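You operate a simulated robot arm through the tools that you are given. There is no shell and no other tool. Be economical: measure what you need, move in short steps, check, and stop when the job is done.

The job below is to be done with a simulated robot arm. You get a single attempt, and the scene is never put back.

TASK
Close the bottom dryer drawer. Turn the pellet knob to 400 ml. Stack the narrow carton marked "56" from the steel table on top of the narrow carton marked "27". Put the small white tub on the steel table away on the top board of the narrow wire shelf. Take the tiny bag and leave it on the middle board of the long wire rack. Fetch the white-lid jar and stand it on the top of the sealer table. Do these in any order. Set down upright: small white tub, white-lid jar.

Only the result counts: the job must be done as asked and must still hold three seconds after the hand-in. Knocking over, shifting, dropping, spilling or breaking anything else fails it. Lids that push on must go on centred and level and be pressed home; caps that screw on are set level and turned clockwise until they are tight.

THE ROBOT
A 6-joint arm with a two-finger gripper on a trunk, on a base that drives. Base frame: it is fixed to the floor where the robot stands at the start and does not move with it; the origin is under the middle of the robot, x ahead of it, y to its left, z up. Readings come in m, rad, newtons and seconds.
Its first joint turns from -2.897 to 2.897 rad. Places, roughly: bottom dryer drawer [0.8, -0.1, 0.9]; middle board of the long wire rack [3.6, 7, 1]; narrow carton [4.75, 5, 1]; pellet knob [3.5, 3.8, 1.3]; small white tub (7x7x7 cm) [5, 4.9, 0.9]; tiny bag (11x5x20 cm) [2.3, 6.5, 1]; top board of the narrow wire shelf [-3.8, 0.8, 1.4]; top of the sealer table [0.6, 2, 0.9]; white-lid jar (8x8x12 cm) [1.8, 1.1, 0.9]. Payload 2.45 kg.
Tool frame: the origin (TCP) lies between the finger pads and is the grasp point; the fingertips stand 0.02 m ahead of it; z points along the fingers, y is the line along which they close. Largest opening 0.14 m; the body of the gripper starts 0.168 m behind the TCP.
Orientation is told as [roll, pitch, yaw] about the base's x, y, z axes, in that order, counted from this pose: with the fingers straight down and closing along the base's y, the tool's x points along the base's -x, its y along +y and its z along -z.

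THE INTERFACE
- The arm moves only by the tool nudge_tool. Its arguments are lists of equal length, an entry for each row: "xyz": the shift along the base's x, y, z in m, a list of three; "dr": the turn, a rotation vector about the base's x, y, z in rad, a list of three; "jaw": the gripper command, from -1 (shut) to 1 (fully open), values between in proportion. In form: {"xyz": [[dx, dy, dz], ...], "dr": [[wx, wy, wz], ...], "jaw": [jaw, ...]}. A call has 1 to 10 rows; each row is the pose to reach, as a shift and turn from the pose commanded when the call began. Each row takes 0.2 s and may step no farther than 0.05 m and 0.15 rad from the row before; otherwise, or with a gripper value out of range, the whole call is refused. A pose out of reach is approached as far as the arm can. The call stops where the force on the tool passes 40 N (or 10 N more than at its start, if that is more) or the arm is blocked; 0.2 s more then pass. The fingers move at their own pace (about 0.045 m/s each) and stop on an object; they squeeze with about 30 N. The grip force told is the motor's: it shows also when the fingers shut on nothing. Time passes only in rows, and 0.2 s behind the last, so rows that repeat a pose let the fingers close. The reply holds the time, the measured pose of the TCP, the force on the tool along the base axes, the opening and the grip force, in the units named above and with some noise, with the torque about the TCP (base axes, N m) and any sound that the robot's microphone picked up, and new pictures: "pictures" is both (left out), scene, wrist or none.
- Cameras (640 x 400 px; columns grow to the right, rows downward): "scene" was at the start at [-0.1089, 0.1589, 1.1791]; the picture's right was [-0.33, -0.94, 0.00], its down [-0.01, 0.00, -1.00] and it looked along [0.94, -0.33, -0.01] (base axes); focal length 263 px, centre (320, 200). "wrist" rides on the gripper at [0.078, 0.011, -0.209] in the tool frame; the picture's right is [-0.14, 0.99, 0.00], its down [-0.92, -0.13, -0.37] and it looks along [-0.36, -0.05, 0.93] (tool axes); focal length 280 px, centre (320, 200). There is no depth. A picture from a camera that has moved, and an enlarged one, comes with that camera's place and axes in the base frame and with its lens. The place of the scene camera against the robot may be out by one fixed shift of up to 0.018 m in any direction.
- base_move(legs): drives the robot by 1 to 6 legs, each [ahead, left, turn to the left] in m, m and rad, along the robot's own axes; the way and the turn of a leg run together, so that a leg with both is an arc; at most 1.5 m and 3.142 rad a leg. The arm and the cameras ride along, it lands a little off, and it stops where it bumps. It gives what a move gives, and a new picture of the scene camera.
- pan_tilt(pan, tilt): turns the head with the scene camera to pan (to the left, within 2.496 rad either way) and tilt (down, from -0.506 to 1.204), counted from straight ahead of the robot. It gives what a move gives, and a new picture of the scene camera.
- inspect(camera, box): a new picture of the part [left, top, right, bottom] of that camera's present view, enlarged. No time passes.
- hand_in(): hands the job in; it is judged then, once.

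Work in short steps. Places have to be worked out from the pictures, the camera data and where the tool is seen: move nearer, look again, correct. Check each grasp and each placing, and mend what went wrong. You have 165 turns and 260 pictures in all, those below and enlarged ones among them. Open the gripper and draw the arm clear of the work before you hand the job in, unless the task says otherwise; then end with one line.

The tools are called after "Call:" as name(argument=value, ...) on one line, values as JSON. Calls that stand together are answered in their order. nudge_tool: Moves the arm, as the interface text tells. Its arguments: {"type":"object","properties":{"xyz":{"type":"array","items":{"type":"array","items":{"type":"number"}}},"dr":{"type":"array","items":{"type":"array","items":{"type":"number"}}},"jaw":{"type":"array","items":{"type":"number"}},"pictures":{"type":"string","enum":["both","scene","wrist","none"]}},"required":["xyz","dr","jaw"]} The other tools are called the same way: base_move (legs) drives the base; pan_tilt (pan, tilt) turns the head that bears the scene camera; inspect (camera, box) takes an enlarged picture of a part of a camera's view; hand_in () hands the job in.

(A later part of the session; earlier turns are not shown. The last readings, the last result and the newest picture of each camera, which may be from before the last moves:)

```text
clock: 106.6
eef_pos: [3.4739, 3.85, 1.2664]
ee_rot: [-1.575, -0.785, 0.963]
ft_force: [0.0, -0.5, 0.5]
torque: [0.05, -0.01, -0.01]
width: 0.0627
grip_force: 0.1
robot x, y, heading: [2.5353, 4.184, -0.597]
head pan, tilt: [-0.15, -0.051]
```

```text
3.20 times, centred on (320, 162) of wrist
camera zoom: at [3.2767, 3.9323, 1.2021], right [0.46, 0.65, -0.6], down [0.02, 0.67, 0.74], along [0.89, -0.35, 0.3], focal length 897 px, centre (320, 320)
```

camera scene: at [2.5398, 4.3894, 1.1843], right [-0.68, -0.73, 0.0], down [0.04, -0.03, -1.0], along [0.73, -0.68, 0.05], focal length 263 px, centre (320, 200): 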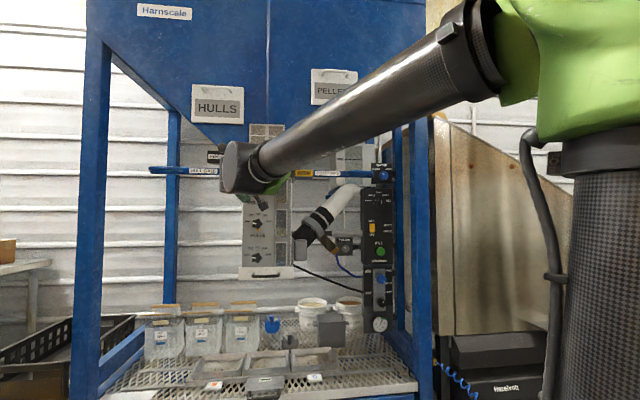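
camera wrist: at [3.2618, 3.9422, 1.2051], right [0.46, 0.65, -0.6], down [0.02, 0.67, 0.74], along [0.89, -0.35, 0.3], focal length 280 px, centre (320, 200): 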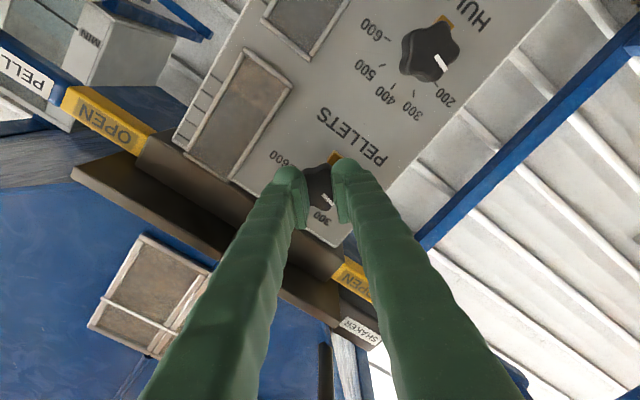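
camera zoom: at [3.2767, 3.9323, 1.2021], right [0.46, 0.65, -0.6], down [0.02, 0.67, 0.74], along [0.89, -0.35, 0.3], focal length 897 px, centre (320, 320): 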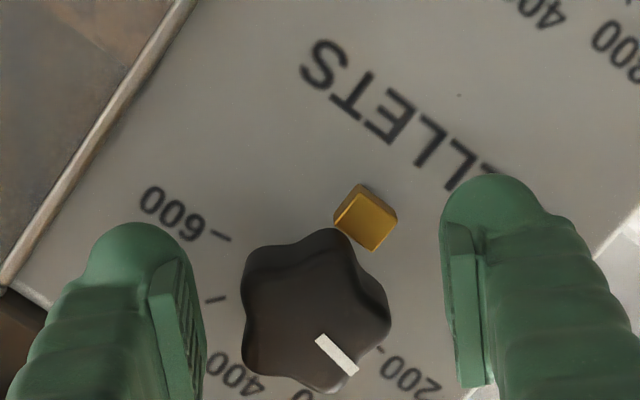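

Tips are now about 2 cm past the knob face with no panel contact. Advance 4 mm more and close.

Call:
nudge_tool(xyz=[[0.0033, -0.0023, 0], [0.0033, -0.0023, 0], [0.0033, -0.0023, 0], [0.0033, -0.0023, 0], [0.0033, -0.0023, 0]], dr=[[0, 0, 0], [0, 0, 0], [0, 0, 0], [0, 0, 0], [0, 0, 0]], jaw=[-0.1, -1, -1, -1, -1], pictures="none")

Call:
inspect(camera="wrist", box=[220, 100, 420, 225])

```text
clock: 107.8
eef_pos: [3.4758, 3.8452, 1.266]
ee_rot: [-1.577, -0.786, 0.962]
ft_force: [-4.0, -17.6, 19.7]
torque: [0.07, -0.19, -0.33]
width: 0.0406
grip_force: 44.5
robot x, y, heading: [2.5376, 4.1855, -0.597]
head pan, tilt: [-0.15, -0.051]
```

```text
3.20 times, centred on (320, 162) of wrist
camera zoom: at [3.2782, 3.9279, 1.2032], right [0.46, 0.65, -0.6], down [0.02, 0.67, 0.74], along [0.89, -0.35, 0.3], focal length 897 px, centre (320, 320)
```

zoom: 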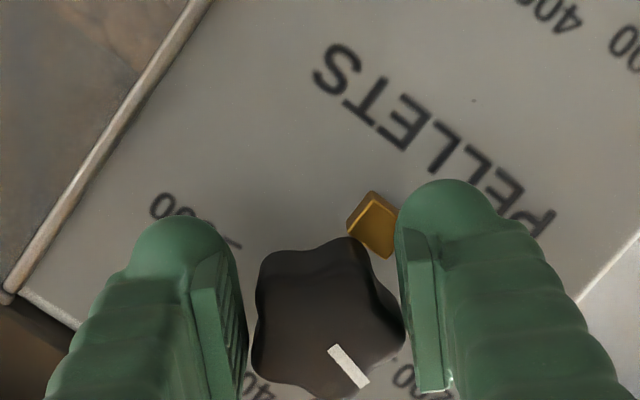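

Firm grip (4 cm, 44 N). Recentre 3 mm to relieve the side force, then turn clockwise by 1 rad about the knob axis.

Call:
nudge_tool(xyz=[[-0.002, -0.0026, 0.0024], [-0.002, -0.0026, 0.0024], [-0.002, -0.0026, 0.0024], [-0.002, -0.0026, 0.0024], [-0.002, -0.0026, 0.0024], [-0.002, -0.0026, 0.0024], [-0.002, -0.0026, 0.0024], [-0.002, -0.0026, 0.0024], [-0.002, -0.0026, 0.0024]], dr=[[0, 0, 0], [0.099, -0.068, 0], [0.198, -0.136, 0], [0.296, -0.204, 0], [0.395, -0.273, 0], [0.494, -0.341, 0], [0.593, -0.409, 0], [0.691, -0.477, 0], [0.823, -0.568, 0]], jaw=[-1, -1, -1, -1, -1, -1, -1, -1, -1], pictures="none")

Call:
inspect(camera="wrist", box=[220, 100, 420, 225])

```text
refused: row 9 steps farther than a row can; nothing moved
```

```text
3.20 times, centred on (320, 162) of wrist
camera zoom: at [3.2782, 3.9279, 1.2032], right [0.46, 0.65, -0.6], down [0.02, 0.67, 0.74], along [0.89, -0.35, 0.3], focal length 897 px, centre (320, 320)
```

zoom: 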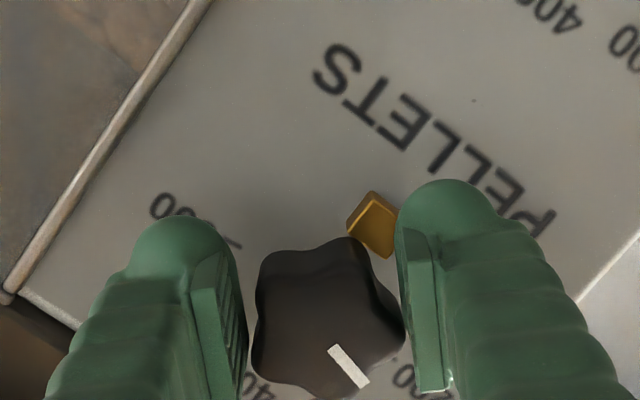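

Retry with even 0.12 rad rows.

Call:
nudge_tool(xyz=[[-0.002, -0.0026, 0.0024], [-0.002, -0.0026, 0.0024], [-0.002, -0.0026, 0.0024], [-0.002, -0.0026, 0.0024], [-0.002, -0.0026, 0.0024], [-0.002, -0.0026, 0.0024], [-0.002, -0.0026, 0.0024], [-0.002, -0.0026, 0.0024], [-0.002, -0.0026, 0.0024]], dr=[[0, 0, 0], [0.099, -0.068, 0], [0.198, -0.136, 0], [0.296, -0.204, 0], [0.395, -0.273, 0], [0.494, -0.341, 0], [0.593, -0.409, 0], [0.691, -0.477, 0], [0.79, -0.545, 0]], jaw=[-1, -1, -1, -1, -1, -1, -1, -1, -1], pictures="none")

Call:
inspect(camera="wrist", box=[220, 100, 420, 225])

```text
clock: 109.5
eef_pos: [3.4781, 3.849, 1.2694]
ee_rot: [-1.447, -1.543, 0.839]
ft_force: [3.9, 2.4, -10.2]
torque: [0.04, 0.13, 0.15]
width: 0.0401
grip_force: 44.7
robot x, y, heading: [2.5334, 4.184, -0.594]
head pan, tilt: [-0.15, -0.051]
stopped in row 8: the force on the tool passed its limit at 40 N (the readings are from after the stop); the commanded pose is now the measured one
```

```text
3.20 times, centred on (320, 162) of wrist
camera zoom: at [3.3126, 3.9768, 1.1907], right [0.57, 0.82, 0.11], down [-0.36, 0.12, 0.93], along [0.74, -0.56, 0.36], focal length 897 px, centre (320, 320)
```

zoom: 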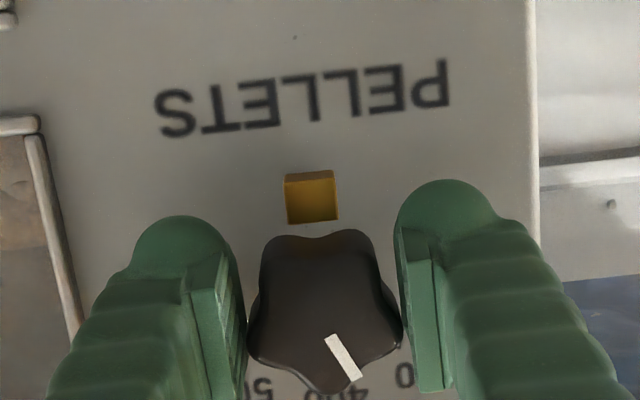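

Turned about 50°; the pointer moved towards 400. Side force built up, so I relax slightly downward and continue the remaining 0.67 rad.

Call:
nudge_tool(xyz=[[0, 0, -0.002], [0, 0, -0.003], [0, 0, -0.003], [0, 0, -0.004], [0, 0, -0.004], [0, 0, -0.004], [0, 0, -0.004]], dr=[[0.082, -0.057, 0], [0.165, -0.114, 0], [0.247, -0.17, 0], [0.329, -0.227, 0], [0.411, -0.284, 0], [0.494, -0.341, 0], [0.551, -0.381, 0]], jaw=[-1, -1, -1, -1, -1, -1, -1], pictures="none")

Call:
inspect(camera="wrist", box=[220, 100, 420, 225])

```text
clock: 110.1
eef_pos: [3.4803, 3.8493, 1.2681]
ee_rot: [1.552, -1.432, -2.157]
ft_force: [-1.4, 2.6, -0.4]
torque: [-0.05, -0.03, -0.06]
width: 0.0399
grip_force: 45.5
robot x, y, heading: [2.5367, 4.185, -0.59]
head pan, tilt: [-0.15, -0.051]
stopped in row 2: the force on the tool passed its limit at 41 N (the readings are from after the stop); the commanded pose is now the measured one
```

```text
3.20 times, centred on (320, 162) of wrist
camera zoom: at [3.32, 3.9877, 1.1926], right [0.55, 0.79, 0.27], down [-0.45, 0.0, 0.9], along [0.71, -0.61, 0.35], focal length 897 px, centre (320, 320)
```

zoom: 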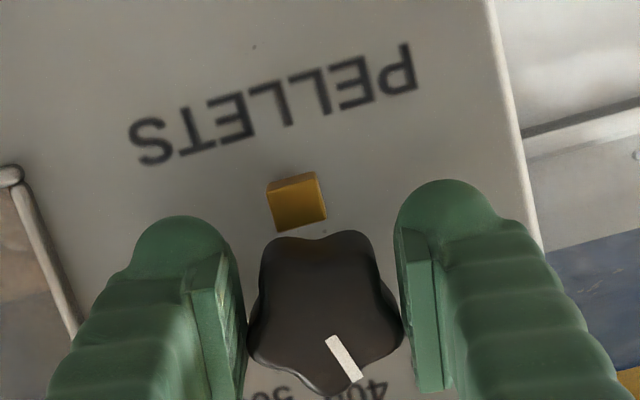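

It moves but forces spike; continue with gentler steps.

Call:
nudge_tool(xyz=[[0, 0, 0], [0, 0, 0], [0, 0, 0], [0, 0, 0], [0, 0, 0], [0, 0, 0], [0, 0, 0], [0, 0, 0], [0, 0, 0], [0, 0, 0]], dr=[[0.033, -0.023, 0], [0.066, -0.045, 0], [0.099, -0.068, 0], [0.132, -0.091, 0], [0.165, -0.114, 0], [0.198, -0.136, 0], [0.23, -0.159, 0], [0.263, -0.182, 0], [0.296, -0.204, 0], [0.329, -0.227, 0]], jaw=[-1, -1, -1, -1, -1, -1, -1, -1, -1, -1], pictures="none")

Call:
inspect(camera="wrist", box=[220, 100, 420, 225])

```text
clock: 112.3
eef_pos: [3.4815, 3.851, 1.2684]
ee_rot: [1.565, -1.034, -2.169]
ft_force: [26.2, 11.6, 28.9]
torque: [-0.19, 0.08, 0.27]
width: 0.0402
grip_force: 44.8
robot x, y, heading: [2.5399, 4.1821, -0.591]
head pan, tilt: [-0.15, -0.051]
```

```text
3.20 times, centred on (320, 162) of wrist
camera zoom: at [3.3365, 4.0116, 1.2074], right [0.44, 0.64, 0.62], down [-0.63, -0.27, 0.73], along [0.64, -0.72, 0.29], focal length 897 px, centre (320, 320)
```

zoom: 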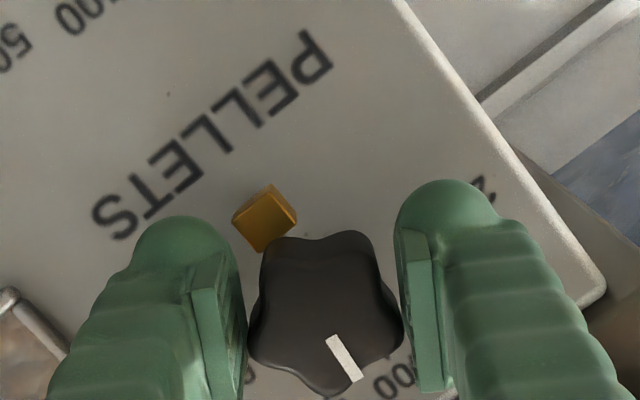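

Total turn so far ≈75°. Relieve the side force (shift 3–4 mm) and turn about 0.25 rad more.

Call:
nudge_tool(xyz=[[0.0025, 0.002, 0.003], [0.0025, 0.002, 0.003], [0.0025, 0.002, 0.003], [0.0025, 0.002, 0.003], [0.0025, 0.002, 0.003], [0.0025, 0.002, 0.003], [0.0025, 0.002, 0.003]], dr=[[0, 0, 0], [0.033, -0.023, 0], [0.066, -0.045, 0], [0.099, -0.068, 0], [0.132, -0.091, 0], [0.165, -0.114, 0], [0.198, -0.136, 0]], jaw=[-1, -1, -1, -1, -1, -1, -1], pictures="scene")

Call:
inspect(camera="wrist", box=[220, 100, 420, 225])

```text
clock: 113.9
eef_pos: [3.4825, 3.8511, 1.2719]
ee_rot: [1.566, -0.792, -2.171]
ft_force: [-26.6, 12.3, -35.8]
torque: [0.28, 0.21, -0.32]
width: 0.0402
grip_force: 44.9
robot x, y, heading: [2.539, 4.1859, -0.591]
head pan, tilt: [-0.15, -0.051]
camera scene: at [2.5381, 4.3905, 1.1843], right [-0.68, -0.74, 0.0], down [0.04, -0.03, -1.0], along [0.74, -0.68, 0.05], focal length 263 px, centre (320, 200)
```

scene: 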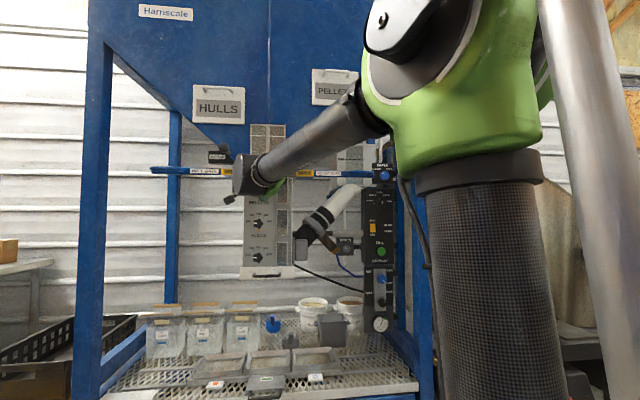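

```text
3.20 times, centred on (320, 162) of wrist
camera zoom: at [3.3454, 4.0221, 1.2233], right [0.35, 0.5, 0.79], down [-0.72, -0.4, 0.57], along [0.6, -0.77, 0.22], focal length 897 px, centre (320, 320)
```

zoom: 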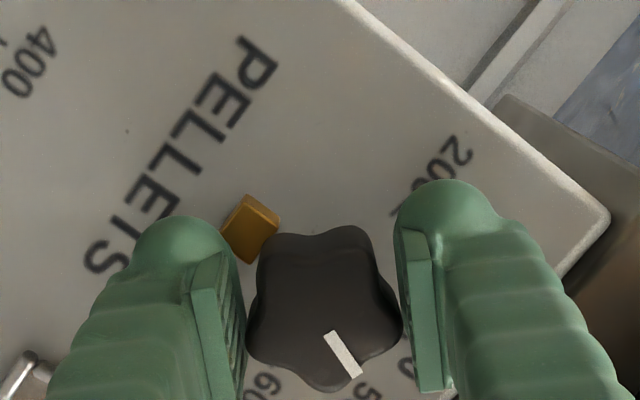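

Total turn ≈90°. Release, back off 12 cm and look.

Call:
nudge_tool(xyz=[[0, 0, 0], [0, 0, 0], [0, 0, 0]], dr=[[0, 0, 0], [0, 0, 0], [0, 0, 0]], jaw=[-0.1, -0.1, -0.1], pictures="none")

Call:
nudge_tool(xyz=[[-0.025, 0.017, 0], [-0.06, 0.04, 0], [-0.1, 0.068, 0], [-0.13, 0.09, 0]], dr=[[0, 0, 0], [0, 0, 0], [0, 0, 0], [0, 0, 0]], jaw=[-0.1, -0.1, -0.1, -0.1], pictures="wrist")

```text
clock: 114.7
eef_pos: [3.483, 3.8508, 1.2702]
ee_rot: [1.564, -0.794, -2.172]
ft_force: [0.1, 0.1, -0.2]
torque: [0.03, -0.04, 0.01]
width: 0.0629
grip_force: 0.1
robot x, y, heading: [2.5346, 4.1873, -0.594]
head pan, tilt: [-0.15, -0.051]
```

```text
clock: 115.7
eef_pos: [3.3515, 3.9436, 1.2721]
ee_rot: [1.564, -0.796, -2.171]
ft_force: [1.1, 0.5, -0.1]
torque: [-0.02, -0.02, -0.01]
width: 0.0629
grip_force: 0.0
robot x, y, heading: [2.5364, 4.1824, -0.593]
head pan, tilt: [-0.15, -0.051]
camera wrist: at [3.2153, 4.1135, 1.2236], right [0.35, 0.5, 0.79], down [-0.72, -0.4, 0.57], along [0.6, -0.77, 0.22], focal length 280 px, centre (320, 200)
```

wrist: 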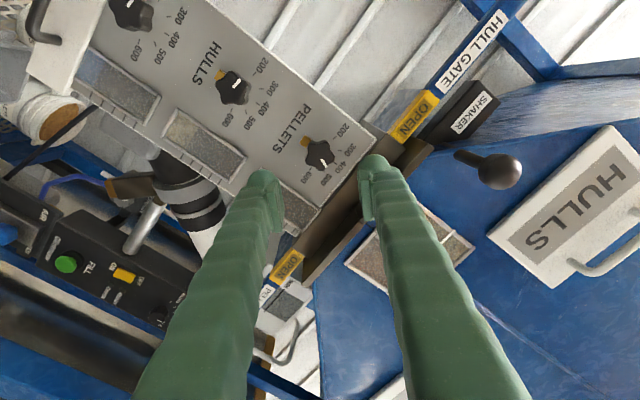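

Call:
inspect(camera="wrist", box=[270, 100, 370, 200])

```text
4.00 times, centred on (320, 150) of wrist
camera zoom: at [3.2153, 4.1135, 1.2236], right [0.35, 0.5, 0.79], down [-0.72, -0.4, 0.57], along [0.6, -0.77, 0.22], focal length 1122 px, centre (320, 400)
```

zoom: 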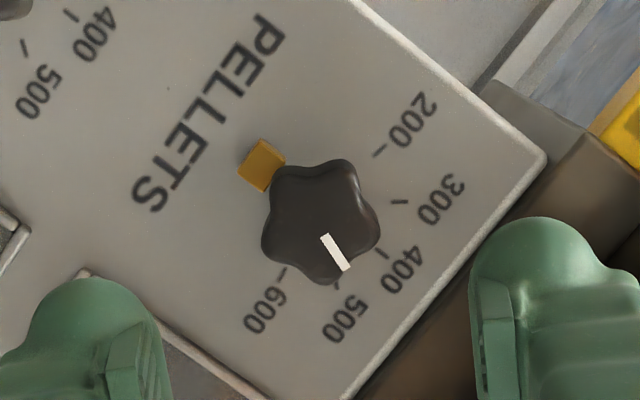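

The pointer looks somewhat past 400. A tighter zoom to measure.

Call:
inspect(camera="wrist", box=[298, 125, 352, 185])

```text
6.67 times, centred on (325, 155) of wrist
camera zoom: at [3.2153, 4.1135, 1.2236], right [0.35, 0.5, 0.79], down [-0.72, -0.4, 0.57], along [0.6, -0.77, 0.22], focal length 1869 px, centre (287, 500)
```

zoom: 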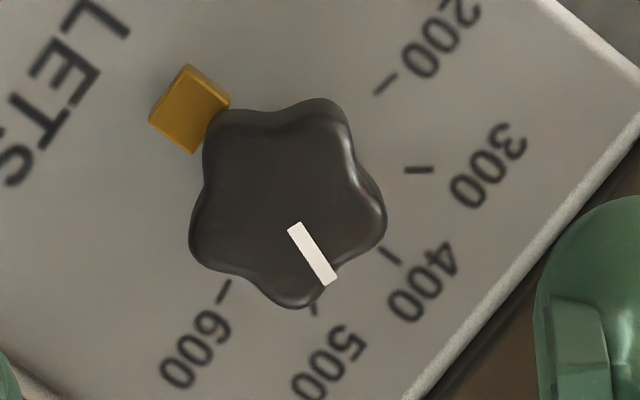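

Computed 16° past 400. Re-grasp at the same place and turn back 0.275 rad.

Call:
nudge_tool(xyz=[[0.035, -0.0245, 0], [0.07, -0.049, 0], [0.1, -0.07, -0.001], [0.122, -0.086, -0.001], [0.131, -0.092, -0.001], [0.131, -0.092, -0.001], [0.131, -0.092, -0.001], [0.131, -0.092, -0.001], [0.131, -0.092, -0.001]], dr=[[0, 0, 0], [0, 0, 0], [0, 0, 0], [0, 0, 0], [0, 0, 0], [0, 0, 0], [0, 0, 0], [0, 0, 0], [0, 0, 0]], jaw=[-0.1, -0.1, -0.1, -0.1, -0.1, -1, -1, -1, -1], pictures="none")

Call:
nudge_tool(xyz=[[0, 0, 0], [0, 0, 0], [0, 0, 0], [0, 0, 0], [0, 0, 0], [0, 0, 0], [0, 0, 0]], dr=[[-0.032, 0.022, 0], [-0.065, 0.045, 0], [-0.097, 0.067, 0], [-0.13, 0.09, 0], [-0.162, 0.112, 0], [-0.194, 0.134, 0], [-0.226, 0.156, 0]], jaw=[-1, -1, -1, -1, -1, -1, -1], pictures="none")

```text
clock: 117.7
eef_pos: [3.4841, 3.8501, 1.2699]
ee_rot: [1.568, -0.795, -2.171]
ft_force: [14.8, 2.2, 20.4]
torque: [-0.09, -0.03, 0.2]
width: 0.04
grip_force: 44.9
robot x, y, heading: [2.5378, 4.1891, -0.592]
head pan, tilt: [-0.15, -0.051]
```

```text
clock: 119.3
eef_pos: [3.4832, 3.8508, 1.2702]
ee_rot: [1.562, -1.071, -2.17]
ft_force: [9.9, -4.3, 3.0]
torque: [-0.04, 0.04, -0.01]
width: 0.0401
grip_force: 45.3
robot x, y, heading: [2.5351, 4.1933, -0.593]
head pan, tilt: [-0.15, -0.051]
```

Turned back 0.276 rad. Release, back off and measure again.

Call:
nudge_tool(xyz=[[0, 0, 0], [0, 0, 0], [0, 0, 0], [-0.025, 0.017, 0], [-0.06, 0.04, 0], [-0.1, 0.068, 0], [-0.13, 0.09, 0]], dr=[[0, 0, 0], [0, 0, 0], [0, 0, 0], [0, 0, 0], [0, 0, 0], [0, 0, 0], [0, 0, 0]], jaw=[-0.1, -0.1, -0.1, -0.1, -0.1, -0.1, -0.1], pictures="none")

Call:
inspect(camera="wrist", box=[298, 125, 362, 185])

```text
clock: 120.9
eef_pos: [3.3532, 3.9406, 1.2702]
ee_rot: [1.564, -1.07, -2.17]
ft_force: [0.5, 0.0, 0.0]
torque: [-0.05, -0.04, -0.02]
width: 0.063
grip_force: 0.1
robot x, y, heading: [2.5368, 4.183, -0.593]
head pan, tilt: [-0.15, -0.051]
```

```text
6.67 times, centred on (330, 155) of wrist
camera zoom: at [3.207, 4.0982, 1.2079], right [0.46, 0.66, 0.6], down [-0.62, -0.25, 0.75], along [0.64, -0.71, 0.29], focal length 1869 px, centre (253, 500)
```

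zoom: 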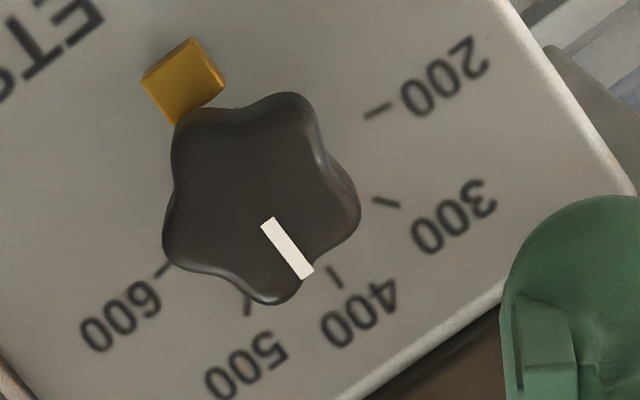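

Pointer is now within ~2° of 400. Unroll, retreat and point the tool down again.

Call:
nudge_tool(xyz=[[-0.033, 0.02, 0], [-0.066, 0.035, 0], [-0.1, 0.045, 0], [-0.13, 0.045, 0]], dr=[[-0.103, 0.071, 0], [-0.206, 0.142, 0], [-0.309, 0.213, 0], [-0.412, 0.284, 0]], jaw=[-1, -1, -1, -1], pictures="none")

Call:
nudge_tool(xyz=[[-0.03, 0, 0], [-0.06, 0, 0], [-0.09, 0, 0], [-0.12, -0.01, 0], [-0.15, -0.02, 0], [-0.18, -0.03, 0], [-0.21, -0.04, 0], [-0.24, -0.05, 0], [-0.27, -0.05, 0], [-0.3, -0.05, 0]], dr=[[0.085, 0.123, 0], [0.17, 0.247, 0], [0.256, 0.37, 0], [0.341, 0.494, 0], [0.426, 0.617, 0], [0.511, 0.741, 0], [0.596, 0.864, 0], [0.682, 0.988, 0], [0.767, 1.111, 0], [0.85, 1.232, 0]], jaw=[-1, -1, -1, -1, -1, -1, -1, -1, -1, -1], pictures="none")

Call:
inspect(camera="scene", box=[225, 165, 321, 225])

```text
clock: 121.9
eef_pos: [3.2218, 3.9852, 1.2697]
ee_rot: [-0.025, -1.57, -0.581]
ft_force: [0.3, 0.6, -0.1]
torque: [0.01, -0.03, -0.01]
width: 0.0002
grip_force: 19.7
robot x, y, heading: [2.536, 4.1833, -0.594]
head pan, tilt: [-0.15, -0.051]
```

```text
refused: row 8 steps farther than a row can; nothing moved
```

```text
6.67 times, centred on (273, 195) of scene
camera zoom: at [2.5381, 4.3905, 1.1843], right [-0.68, -0.74, 0.0], down [0.04, -0.03, -1.0], along [0.74, -0.68, 0.05], focal length 1751 px, centre (633, 233)
```

zoom: 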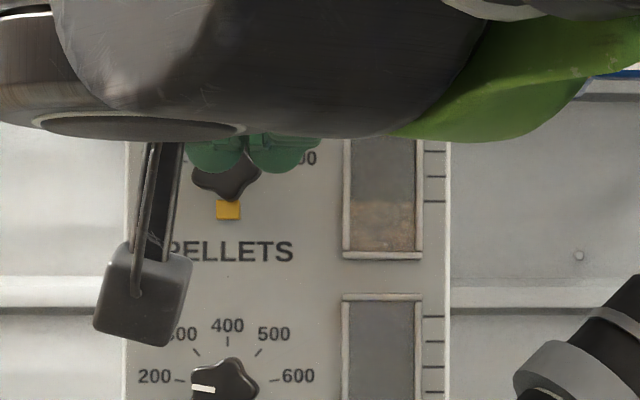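

Untilt with slightly smaller rotation steps.

Call:
nudge_tool(xyz=[[-0.03, 0, 0], [-0.06, 0, 0], [-0.09, 0, 0], [-0.12, -0.01, 0], [-0.15, -0.02, 0], [-0.18, -0.03, 0], [-0.21, -0.04, 0], [-0.24, -0.05, 0], [-0.27, -0.05, 0], [-0.3, -0.05, 0]], dr=[[0.083, 0.12, 0], [0.166, 0.24, 0], [0.249, 0.36, 0], [0.332, 0.48, 0], [0.415, 0.6, 0], [0.498, 0.72, 0], [0.581, 0.84, 0], [0.664, 0.96, 0], [0.747, 1.08, 0], [0.83, 1.2, 0]], jaw=[-1, -1, -1, -1, -1, -1, -1, -1, -1, -1], pictures="none")

Call:
inspect(camera="scene", box=[225, 165, 321, 225])

```text
clock: 124.1
eef_pos: [2.9228, 3.9351, 1.2704]
ee_rot: [0.001, -0.107, -0.608]
ft_force: [-0.3, 0.1, 0.2]
torque: [0.01, -0.04, 0.02]
width: 0.0001
grip_force: 29.9
robot x, y, heading: [2.5349, 4.1861, -0.589]
head pan, tilt: [-0.15, -0.051]
```

```text
6.67 times, centred on (273, 195) of scene
camera zoom: at [2.5377, 4.3906, 1.1843], right [-0.68, -0.74, 0.0], down [0.04, -0.03, -1.0], along [0.74, -0.68, 0.05], focal length 1751 px, centre (633, 233)
```

zoom: 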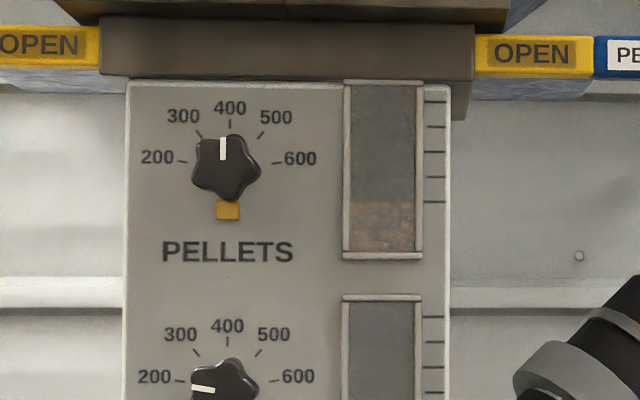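

The knob sits at 400. Next the steel table: turn left and drive up the aisle.

Call:
nudge_tool(xyz=[[0, 0, 0]], dr=[[0.061, 0.088, 0]], jaw=[-1], pictures="none")

Call:
base_move(legs=[[0, 0, 1.56], [1.3, -0.1, 0]])

Call:
pan_tilt(pan=-0.45, tilt=0.15)

```text
clock: 124.5
eef_pos: [2.9229, 3.936, 1.2709]
ee_rot: [0.001, -0.003, -0.607]
ft_force: [0.4, 0.1, -0.4]
torque: [-0.05, -0.04, -0.03]
width: 0.0
grip_force: 29.5
robot x, y, heading: [2.5395, 4.1844, -0.589]
head pan, tilt: [-0.15, -0.051]
```

```text
clock: 134.8
eef_pos: [3.6476, 5.5533, 1.2705]
ee_rot: [-0.001, -0.003, 0.92]
ft_force: [0.2, -0.3, -0.3]
torque: [0.01, -0.01, -0.03]
width: 0.0001
grip_force: 29.5
robot x, y, heading: [3.3837, 5.1759, 0.932]
head pan, tilt: [-0.15, -0.051]
camera scene: at [3.1853, 5.2061, 1.1843], right [0.71, -0.71, 0.0], down [0.04, 0.04, -1.0], along [0.71, 0.71, 0.05], focal length 263 px, centre (320, 200)
```

scene: 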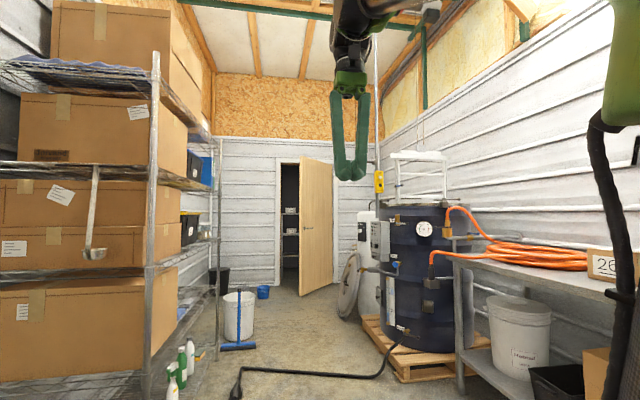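

```text
clock: 135.6
eef_pos: [3.647, 5.5532, 1.2703]
ee_rot: [0.0, -0.001, 0.919]
ft_force: [0.1, 0.3, -0.6]
torque: [0.0, -0.03, -0.04]
width: 0.0001
grip_force: 29.4
robot x, y, heading: [3.3822, 5.1832, 0.93]
head pan, tilt: [-0.45, 0.15]
camera scene: at [3.2046, 5.1867, 1.1661], right [0.47, -0.88, 0.0], down [-0.13, -0.07, -0.99], along [0.87, 0.46, -0.15], focal length 263 px, centre (320, 200)
```

scene: 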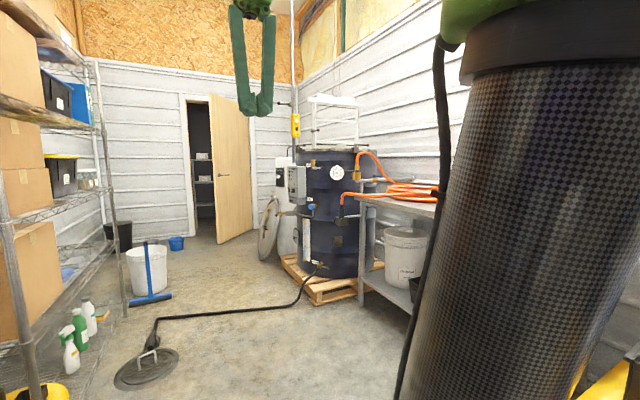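

The steel table is to the right. I turn to face it.

Call:
base_move(legs=[[0, 0, -1.2]])

Call:
pan_tilt(pan=0.1, tilt=0.2)

```text
clock: 139.0
eef_pos: [3.8274, 5.0684, 1.2702]
ee_rot: [-0.001, -0.002, -0.277]
ft_force: [0.7, 0.4, 0.2]
torque: [0.02, 0.02, -0.02]
width: 0.0001
grip_force: 29.6
robot x, y, heading: [3.3798, 5.1788, -0.27]
head pan, tilt: [-0.45, 0.15]
camera scene: at [3.3081, 5.3498, 1.166], right [-0.65, -0.76, 0.0], down [-0.11, 0.1, -0.99], along [0.75, -0.65, -0.15], focal length 263 px, centre (320, 200)
```

scene: 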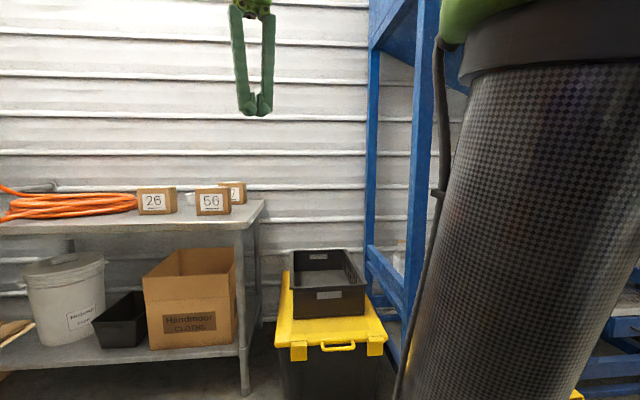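

```text
clock: 139.9
eef_pos: [3.8279, 5.0679, 1.2711]
ee_rot: [0.001, 0.0, -0.276]
ft_force: [0.0, 0.3, 0.5]
torque: [-0.01, -0.02, 0.03]
width: 0.0
grip_force: 29.4
robot x, y, heading: [3.3786, 5.1771, -0.265]
head pan, tilt: [0.099, 0.201]
camera scene: at [3.3298, 5.3953, 1.1613], right [-0.16, -0.99, 0.0], down [-0.2, 0.03, -0.98], along [0.97, -0.16, -0.2], focal length 263 px, centre (320, 200)
```

scene: 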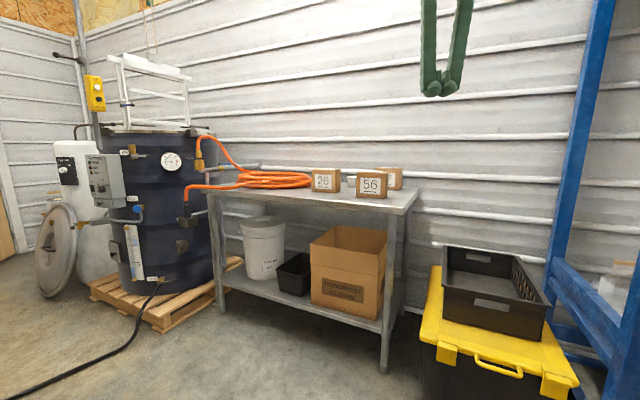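

Zoom on the cartons.

Call:
inspect(camera="scene", box=[295, 155, 425, 236])

```text
4.92 times, centred on (360, 196) of scene
camera zoom: at [3.3298, 5.3953, 1.1613], right [-0.16, -0.99, 0.0], down [-0.2, 0.03, -0.98], along [0.97, -0.16, -0.2], focal length 1293 px, centre (123, 222)
```

zoom: 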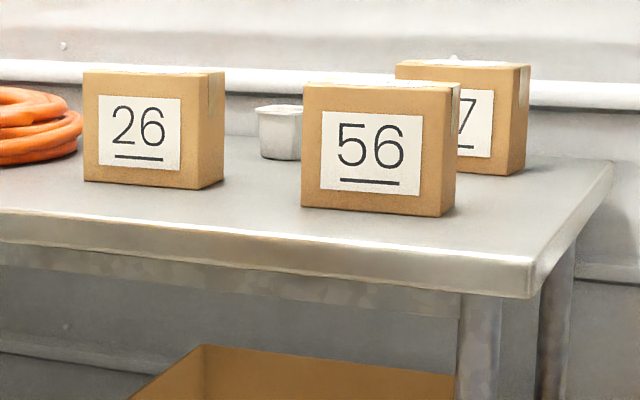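

Carton 27 is behind 56; the small tub is between. I drive up to the table facing it.

Call:
base_move(legs=[[0.6, 0.3, 0], [0, 0, -0.33]])

Call:
pan_tilt(pan=-0.1, tilt=0.35)

```text
clock: 144.7
eef_pos: [4.4315, 5.0708, 1.2703]
ee_rot: [0.001, -0.003, -0.589]
ft_force: [-0.6, 0.0, 0.6]
torque: [-0.02, -0.03, 0.03]
width: 0.0
grip_force: 29.4
robot x, y, heading: [4.0389, 5.3116, -0.574]
head pan, tilt: [0.099, 0.201]
camera scene: at [4.0541, 5.5352, 1.1613], right [-0.46, -0.89, 0.0], down [-0.18, 0.09, -0.98], along [0.87, -0.45, -0.2], focal length 263 px, centre (320, 200)
```

scene: 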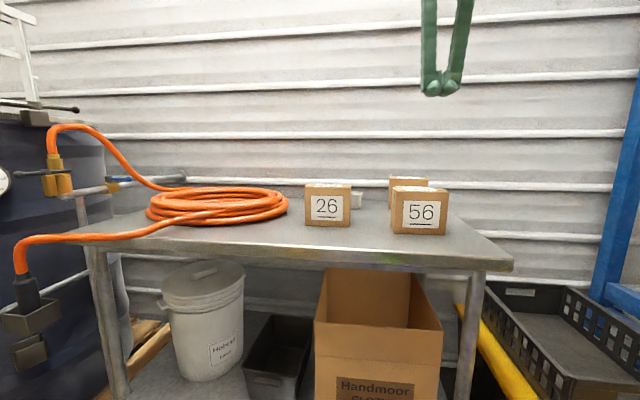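

```text
clock: 145.4
eef_pos: [4.4305, 5.0714, 1.2708]
ee_rot: [0.001, -0.002, -0.589]
ft_force: [-0.4, -0.3, 0.7]
torque: [0.01, -0.04, 0.0]
width: 0.0001
grip_force: 29.2
robot x, y, heading: [4.0399, 5.3163, -0.573]
head pan, tilt: [-0.099, 0.351]
camera scene: at [4.0441, 5.5198, 1.1474], right [-0.62, -0.78, 0.0], down [-0.27, 0.21, -0.94], along [0.73, -0.59, -0.34], focal length 263 px, centre (320, 200)
```

scene: 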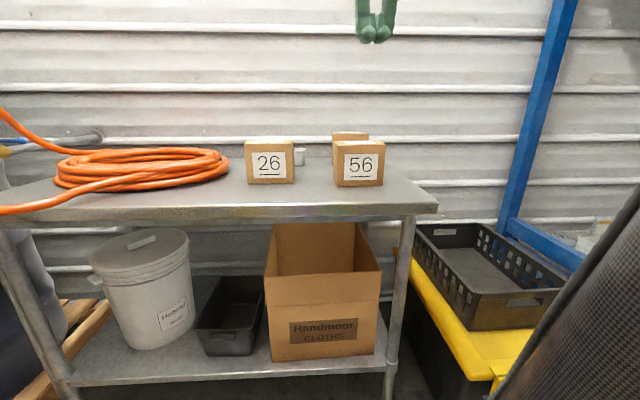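

Use the wrist camera from above: take a look from the current place with the jaw open.

Call:
nudge_tool(xyz=[[0, 0, 0.04], [0, 0, 0.08], [0, 0, 0.08]], dr=[[0, 0, 0], [0, 0, 0], [0, 0, 0]], jaw=[1, 1, 1], pictures="wrist")

```text
clock: 146.2
eef_pos: [4.429, 5.07, 1.3509]
ee_rot: [0.0, -0.002, -0.588]
ft_force: [0.6, -0.1, -1.1]
torque: [-0.02, -0.01, 0.02]
width: 0.0698
grip_force: 0.2
robot x, y, heading: [4.0395, 5.3141, -0.574]
head pan, tilt: [-0.099, 0.351]
camera wrist: at [4.3693, 5.124, 1.5589], right [0.66, 0.75, 0.0], down [0.69, -0.62, 0.37], along [0.28, -0.25, -0.93], focal length 280 px, centre (320, 200)
```

wrist: 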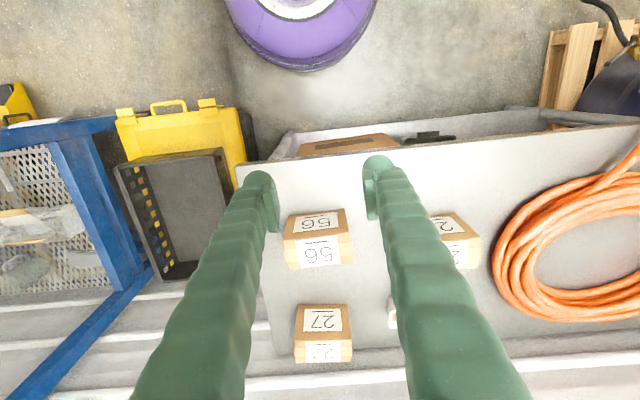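

Wrist view shows the labels on top: 56 top centre ≈(4.61,4.90), 27 ≈(4.84,4.71); cartons about 14×7.5 cm, 14 cm high. 27 is at the limit of reach so I drive 0.15 m closer.

Call:
base_move(legs=[[0.15, 0, 0]])

Call:
inspect(camera="wrist", box=[160, 100, 480, 300])

```text
clock: 147.6
eef_pos: [4.5564, 4.987, 1.35]
ee_rot: [-0.002, 0.0, -0.591]
ft_force: [-0.5, 0.3, 0.1]
torque: [0.01, 0.0, 0.01]
width: 0.14
grip_force: 0.1
robot x, y, heading: [4.1677, 5.2321, -0.576]
head pan, tilt: [-0.099, 0.351]
camera scene: at [4.1726, 5.4367, 1.1473], right [-0.62, -0.78, 0.0], down [-0.27, 0.21, -0.94], along [0.73, -0.59, -0.34], focal length 263 px, centre (320, 200)
```

scene: 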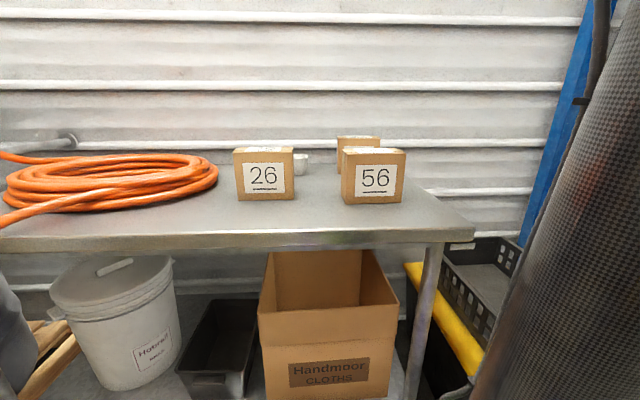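

```text
2.00 times, centred on (320, 200) of wrist
camera zoom: at [4.4975, 5.0406, 1.5587], right [0.67, 0.75, 0.0], down [0.69, -0.62, 0.37], along [0.28, -0.25, -0.93], focal length 561 px, centre (320, 200)
```

zoom: 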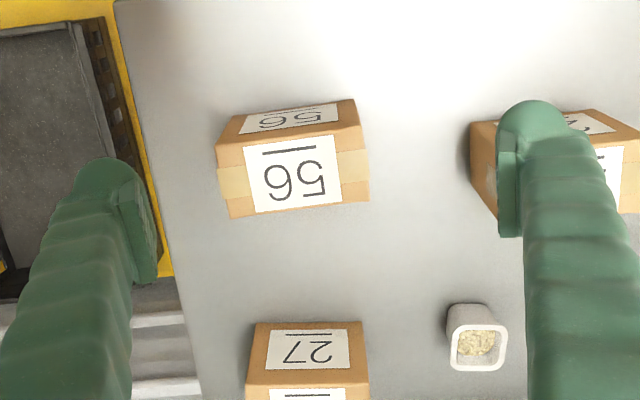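

Carton 56: centre (4.619,4.898), top z≈1.034, long axis at 55°, 7 cm thick. I turn the tool to close across the 7 cm and move above it.

Call:
nudge_tool(xyz=[[0.01, -0.01, 0], [0.02, -0.02, 0], [0.03, -0.03, 0], [0.04, -0.04, -0.02], [0.05, -0.06, -0.04], [0.06, -0.08, -0.06], [0.063, -0.09, -0.08], [0.063, -0.09, -0.1], [0.063, -0.09, -0.12], [0.063, -0.09, -0.14]], dr=[[0, 0, 0.15], [0, 0, 0.3], [0, 0, 0.45], [0, 0, 0.6], [0, 0, 0.75], [0, 0, 0.9], [0, 0, 1.05], [0, 0, 1.2], [0, 0, 1.35], [0, 0, 1.5]], jaw=[1, 1, 1, 1, 1, 1, 1, 1, 1, 1], pictures="wrist")

```text
clock: 149.8
eef_pos: [4.6187, 4.8975, 1.2095]
ee_rot: [0.0, -0.001, 0.913]
ft_force: [0.4, 0.0, 0.2]
torque: [-0.01, 0.05, -0.01]
width: 0.1402
grip_force: 0.0
robot x, y, heading: [4.1699, 5.2283, -0.572]
head pan, tilt: [-0.099, 0.351]
camera wrist: at [4.5616, 4.8425, 1.4175], right [-0.7, 0.71, 0.0], down [0.66, 0.65, 0.37], along [0.27, 0.26, -0.93], focal length 280 px, centre (320, 200)
```

wrist: 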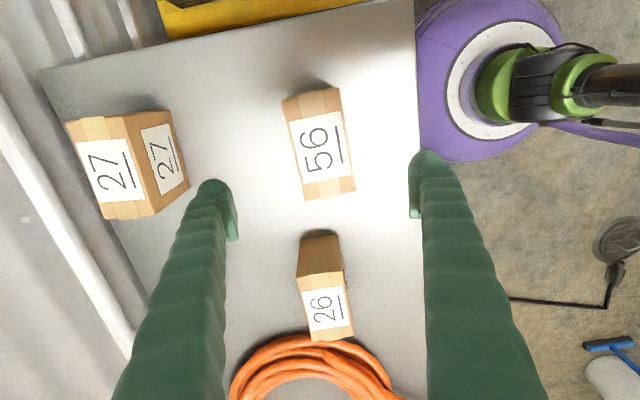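

Aligned. Finish the yaw, descend to z≈0.985 and close.

Call:
nudge_tool(xyz=[[0.002, 0.003, -0.045], [0.002, 0.003, -0.09], [0.002, 0.003, -0.135], [0.002, 0.003, -0.18], [0.002, 0.003, -0.21], [0.002, 0.003, -0.224], [0.002, 0.003, -0.224], [0.002, 0.003, -0.224], [0.002, 0.003, -0.224], [0.002, 0.003, -0.224]], dr=[[0, 0, 0.054], [0, 0, 0.054], [0, 0, 0.054], [0, 0, 0.054], [0, 0, 0.054], [0, 0, 0.054], [0, 0, 0.054], [0, 0, 0.054], [0, 0, 0.054], [0, 0, 0.054]], jaw=[1, 1, 1, 1, 1, 1, -1, -1, -1, -1], pictures="wrist")

```text
clock: 152.0
eef_pos: [4.6217, 4.9003, 0.9867]
ee_rot: [0.001, -0.001, 0.962]
ft_force: [-1.1, 1.7, 1.2]
torque: [0.03, 0.03, 0.12]
width: 0.089
grip_force: 29.2
robot x, y, heading: [4.1688, 5.2297, -0.577]
head pan, tilt: [-0.099, 0.351]
camera wrist: at [4.5683, 4.8428, 1.1944], right [-0.74, 0.68, 0.0], down [0.63, 0.68, 0.37], along [0.25, 0.27, -0.93], focal length 280 px, centre (320, 200)
```

wrist: 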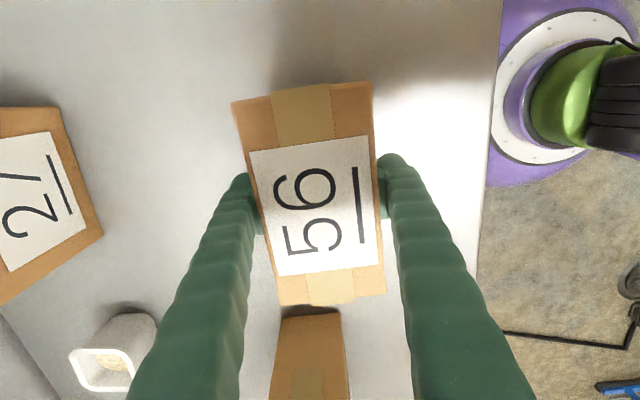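

Gripped (8.9 cm). Lift and move halfway towards 27 to measure it.

Call:
nudge_tool(xyz=[[0, 0, 0.04], [0, 0, 0.09], [0, 0, 0.14], [0, 0, 0.19], [0.02, -0.015, 0.23], [0.05, -0.04, 0.24]], dr=[[0, 0, 0], [0, 0, 0], [0, 0, 0], [0, 0, 0], [0, 0, 0], [0, 0, -0.1]], jaw=[-1, -1, -1, -1, -1, -1])

```text
clock: 153.4
eef_pos: [4.6714, 4.8592, 1.2263]
ee_rot: [0.0, -0.002, 0.863]
ft_force: [0.4, 0.1, -5.1]
torque: [-0.03, -0.1, 0.02]
width: 0.0891
grip_force: 29.6
robot x, y, heading: [4.1668, 5.2309, -0.574]
head pan, tilt: [-0.099, 0.351]
camera scene: at [4.1723, 5.4368, 1.1473], right [-0.62, -0.78, 0.0], down [-0.27, 0.21, -0.94], along [0.73, -0.59, -0.34], focal length 263 px, centre (320, 200)
camera wrist: at [4.612, 4.8072, 1.4341], right [-0.66, 0.75, 0.0], down [0.69, 0.62, 0.37], along [0.28, 0.25, -0.93], focal length 280 px, centre (320, 200)
```

scene: 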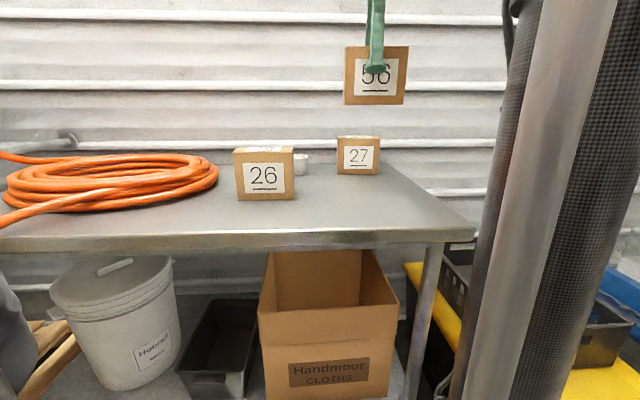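
wrist: 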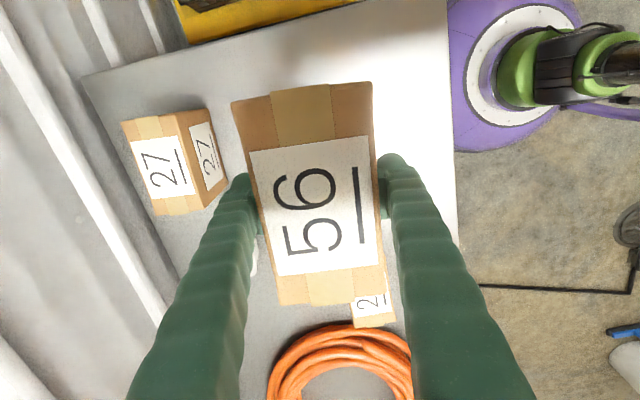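

Zoom on 27's top in the wrist view.

Call:
inspect(camera="wrist", box=[100, 90, 260, 230])

```text
2.86 times, centred on (180, 160) of wrist
camera zoom: at [4.612, 4.8072, 1.4341], right [-0.66, 0.75, 0.0], down [0.69, 0.62, 0.37], along [0.28, 0.25, -0.93], focal length 801 px, centre (720, 314)
```

zoom: 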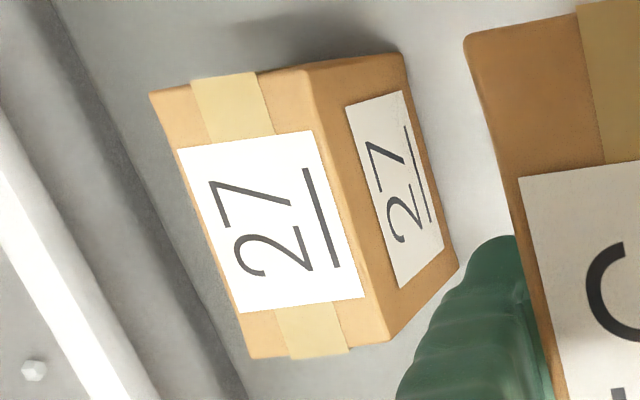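

I need the table/carton heights more precisely; zoom the scene view on 27 and the held 56.

Call:
inspect(camera="scene", box=[310, 30, 470, 200])

```text
2.35 times, centred on (390, 115) of scene
camera zoom: at [4.1723, 5.4368, 1.1473], right [-0.62, -0.78, 0.0], down [-0.27, 0.21, -0.94], along [0.73, -0.59, -0.34], focal length 618 px, centre (155, 400)
```

zoom: 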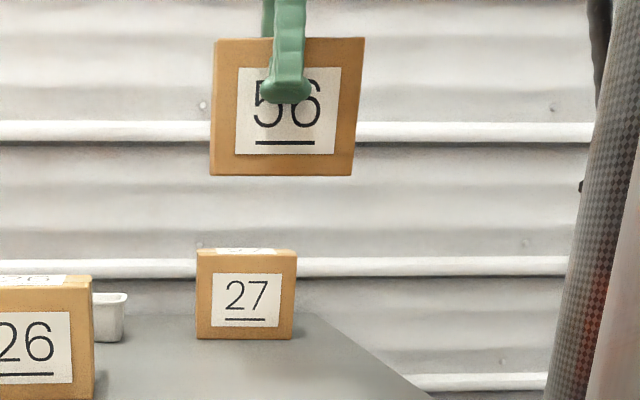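

Held carton: bottom ≈0.10 below the TCP, height ≈0.148. 27's top centre ≈(4.855,4.706), top z≈1.03. Move over it at height.

Call:
nudge_tool(xyz=[[0.036, -0.031, 0], [0.072, -0.062, 0], [0.108, -0.093, 0], [0.144, -0.124, 0], [0.18, -0.156, 0], [0.18, -0.156, -0.03]], dr=[[0, 0, 0], [0, 0, 0], [0, 0, 0], [0, 0, 0], [0, 0, 0], [0, 0, 0]], jaw=[-1, -1, -1, -1, -1, -1], pictures="wrist")

Call:
inspect(camera="scene", box=[310, 80, 420, 190])

```text
clock: 154.8
eef_pos: [4.8514, 4.7012, 1.1954]
ee_rot: [0.001, -0.001, 0.862]
ft_force: [0.9, 0.2, -6.6]
torque: [0.11, 0.08, 0.04]
width: 0.0889
grip_force: 30.0
robot x, y, heading: [4.1661, 5.2329, -0.575]
head pan, tilt: [-0.099, 0.351]
camera wrist: at [4.7925, 4.6494, 1.404], right [-0.66, 0.75, 0.0], down [0.69, 0.62, 0.37], along [0.28, 0.25, -0.93], focal length 280 px, centre (320, 200)
```

wrist: 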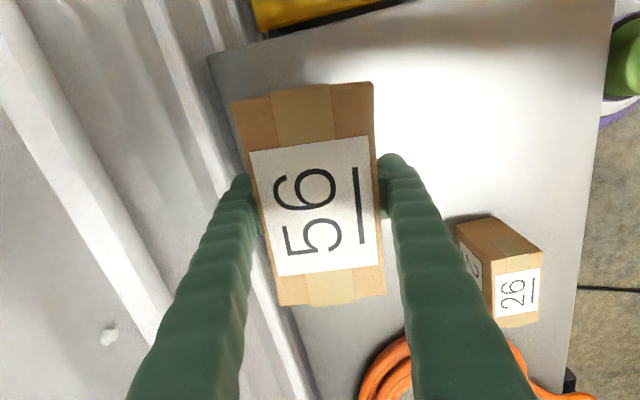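

```text
3.64 times, centred on (365, 135) of scene
camera zoom: at [4.1733, 5.4361, 1.1474], right [-0.62, -0.78, 0.0], down [-0.27, 0.22, -0.94], along [0.73, -0.59, -0.34], focal length 955 px, centre (156, 436)
```

zoom: 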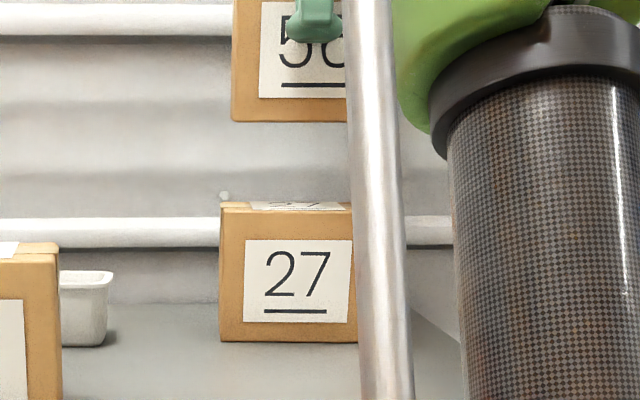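

56 is about 1 cm too far right in the camera; correct and descend to just above contact.

Call:
nudge_tool(xyz=[[0.006, 0.008, -0.02], [0.006, 0.008, -0.035], [0.006, 0.008, -0.045]], dr=[[0, 0, 0], [0, 0, 0], [0, 0, 0]], jaw=[-1, -1, -1], pictures="none")

Call:
inspect(camera="scene", box=[310, 80, 420, 190])

```text
clock: 155.6
eef_pos: [4.8572, 4.7106, 1.1517]
ee_rot: [0.0, -0.002, 0.864]
ft_force: [0.4, 0.1, -5.0]
torque: [-0.01, -0.02, 0.01]
width: 0.0891
grip_force: 30.2
robot x, y, heading: [4.1679, 5.2297, -0.572]
head pan, tilt: [-0.099, 0.351]
```

```text
3.64 times, centred on (365, 135) of scene
camera zoom: at [4.1728, 5.4364, 1.1474], right [-0.62, -0.78, 0.0], down [-0.27, 0.21, -0.94], along [0.73, -0.59, -0.34], focal length 955 px, centre (156, 436)
```

zoom: 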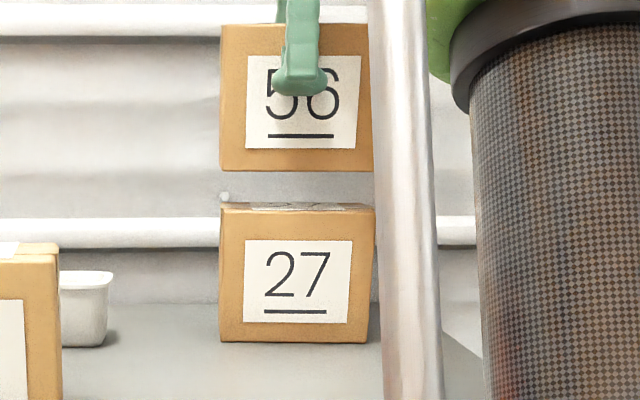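

Well aligned in width and edge; gap ≈4 cm. Descend slowly until contact.

Call:
nudge_tool(xyz=[[0, 0, -0.012], [0, 0, -0.022], [0, 0, -0.028], [0, 0, -0.032], [0, 0, -0.036]], dr=[[0, 0, 0], [0, 0, 0], [0, 0, 0], [0, 0, 0], [0, 0, 0]], jaw=[-1, -1, -1, -1, -1], pictures="none")

Call:
inspect(camera="scene", box=[310, 80, 420, 190])

```text
clock: 156.8
eef_pos: [4.8572, 4.7124, 1.1149]
ee_rot: [-0.003, -0.001, 0.866]
ft_force: [2.4, -0.8, 4.6]
torque: [-0.38, -0.07, 0.15]
width: 0.0892
grip_force: 30.1
robot x, y, heading: [4.1711, 5.2294, -0.571]
head pan, tilt: [-0.099, 0.351]
```

```text
3.64 times, centred on (365, 135) of scene
camera zoom: at [4.1727, 5.4366, 1.1473], right [-0.62, -0.78, 0.0], down [-0.27, 0.21, -0.94], along [0.73, -0.59, -0.34], focal length 955 px, centre (156, 436)
```

zoom: 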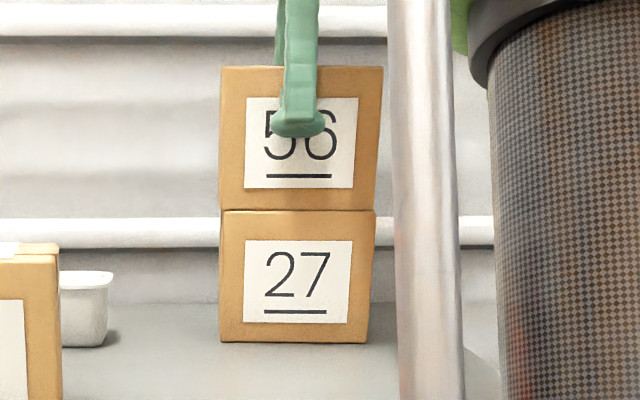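

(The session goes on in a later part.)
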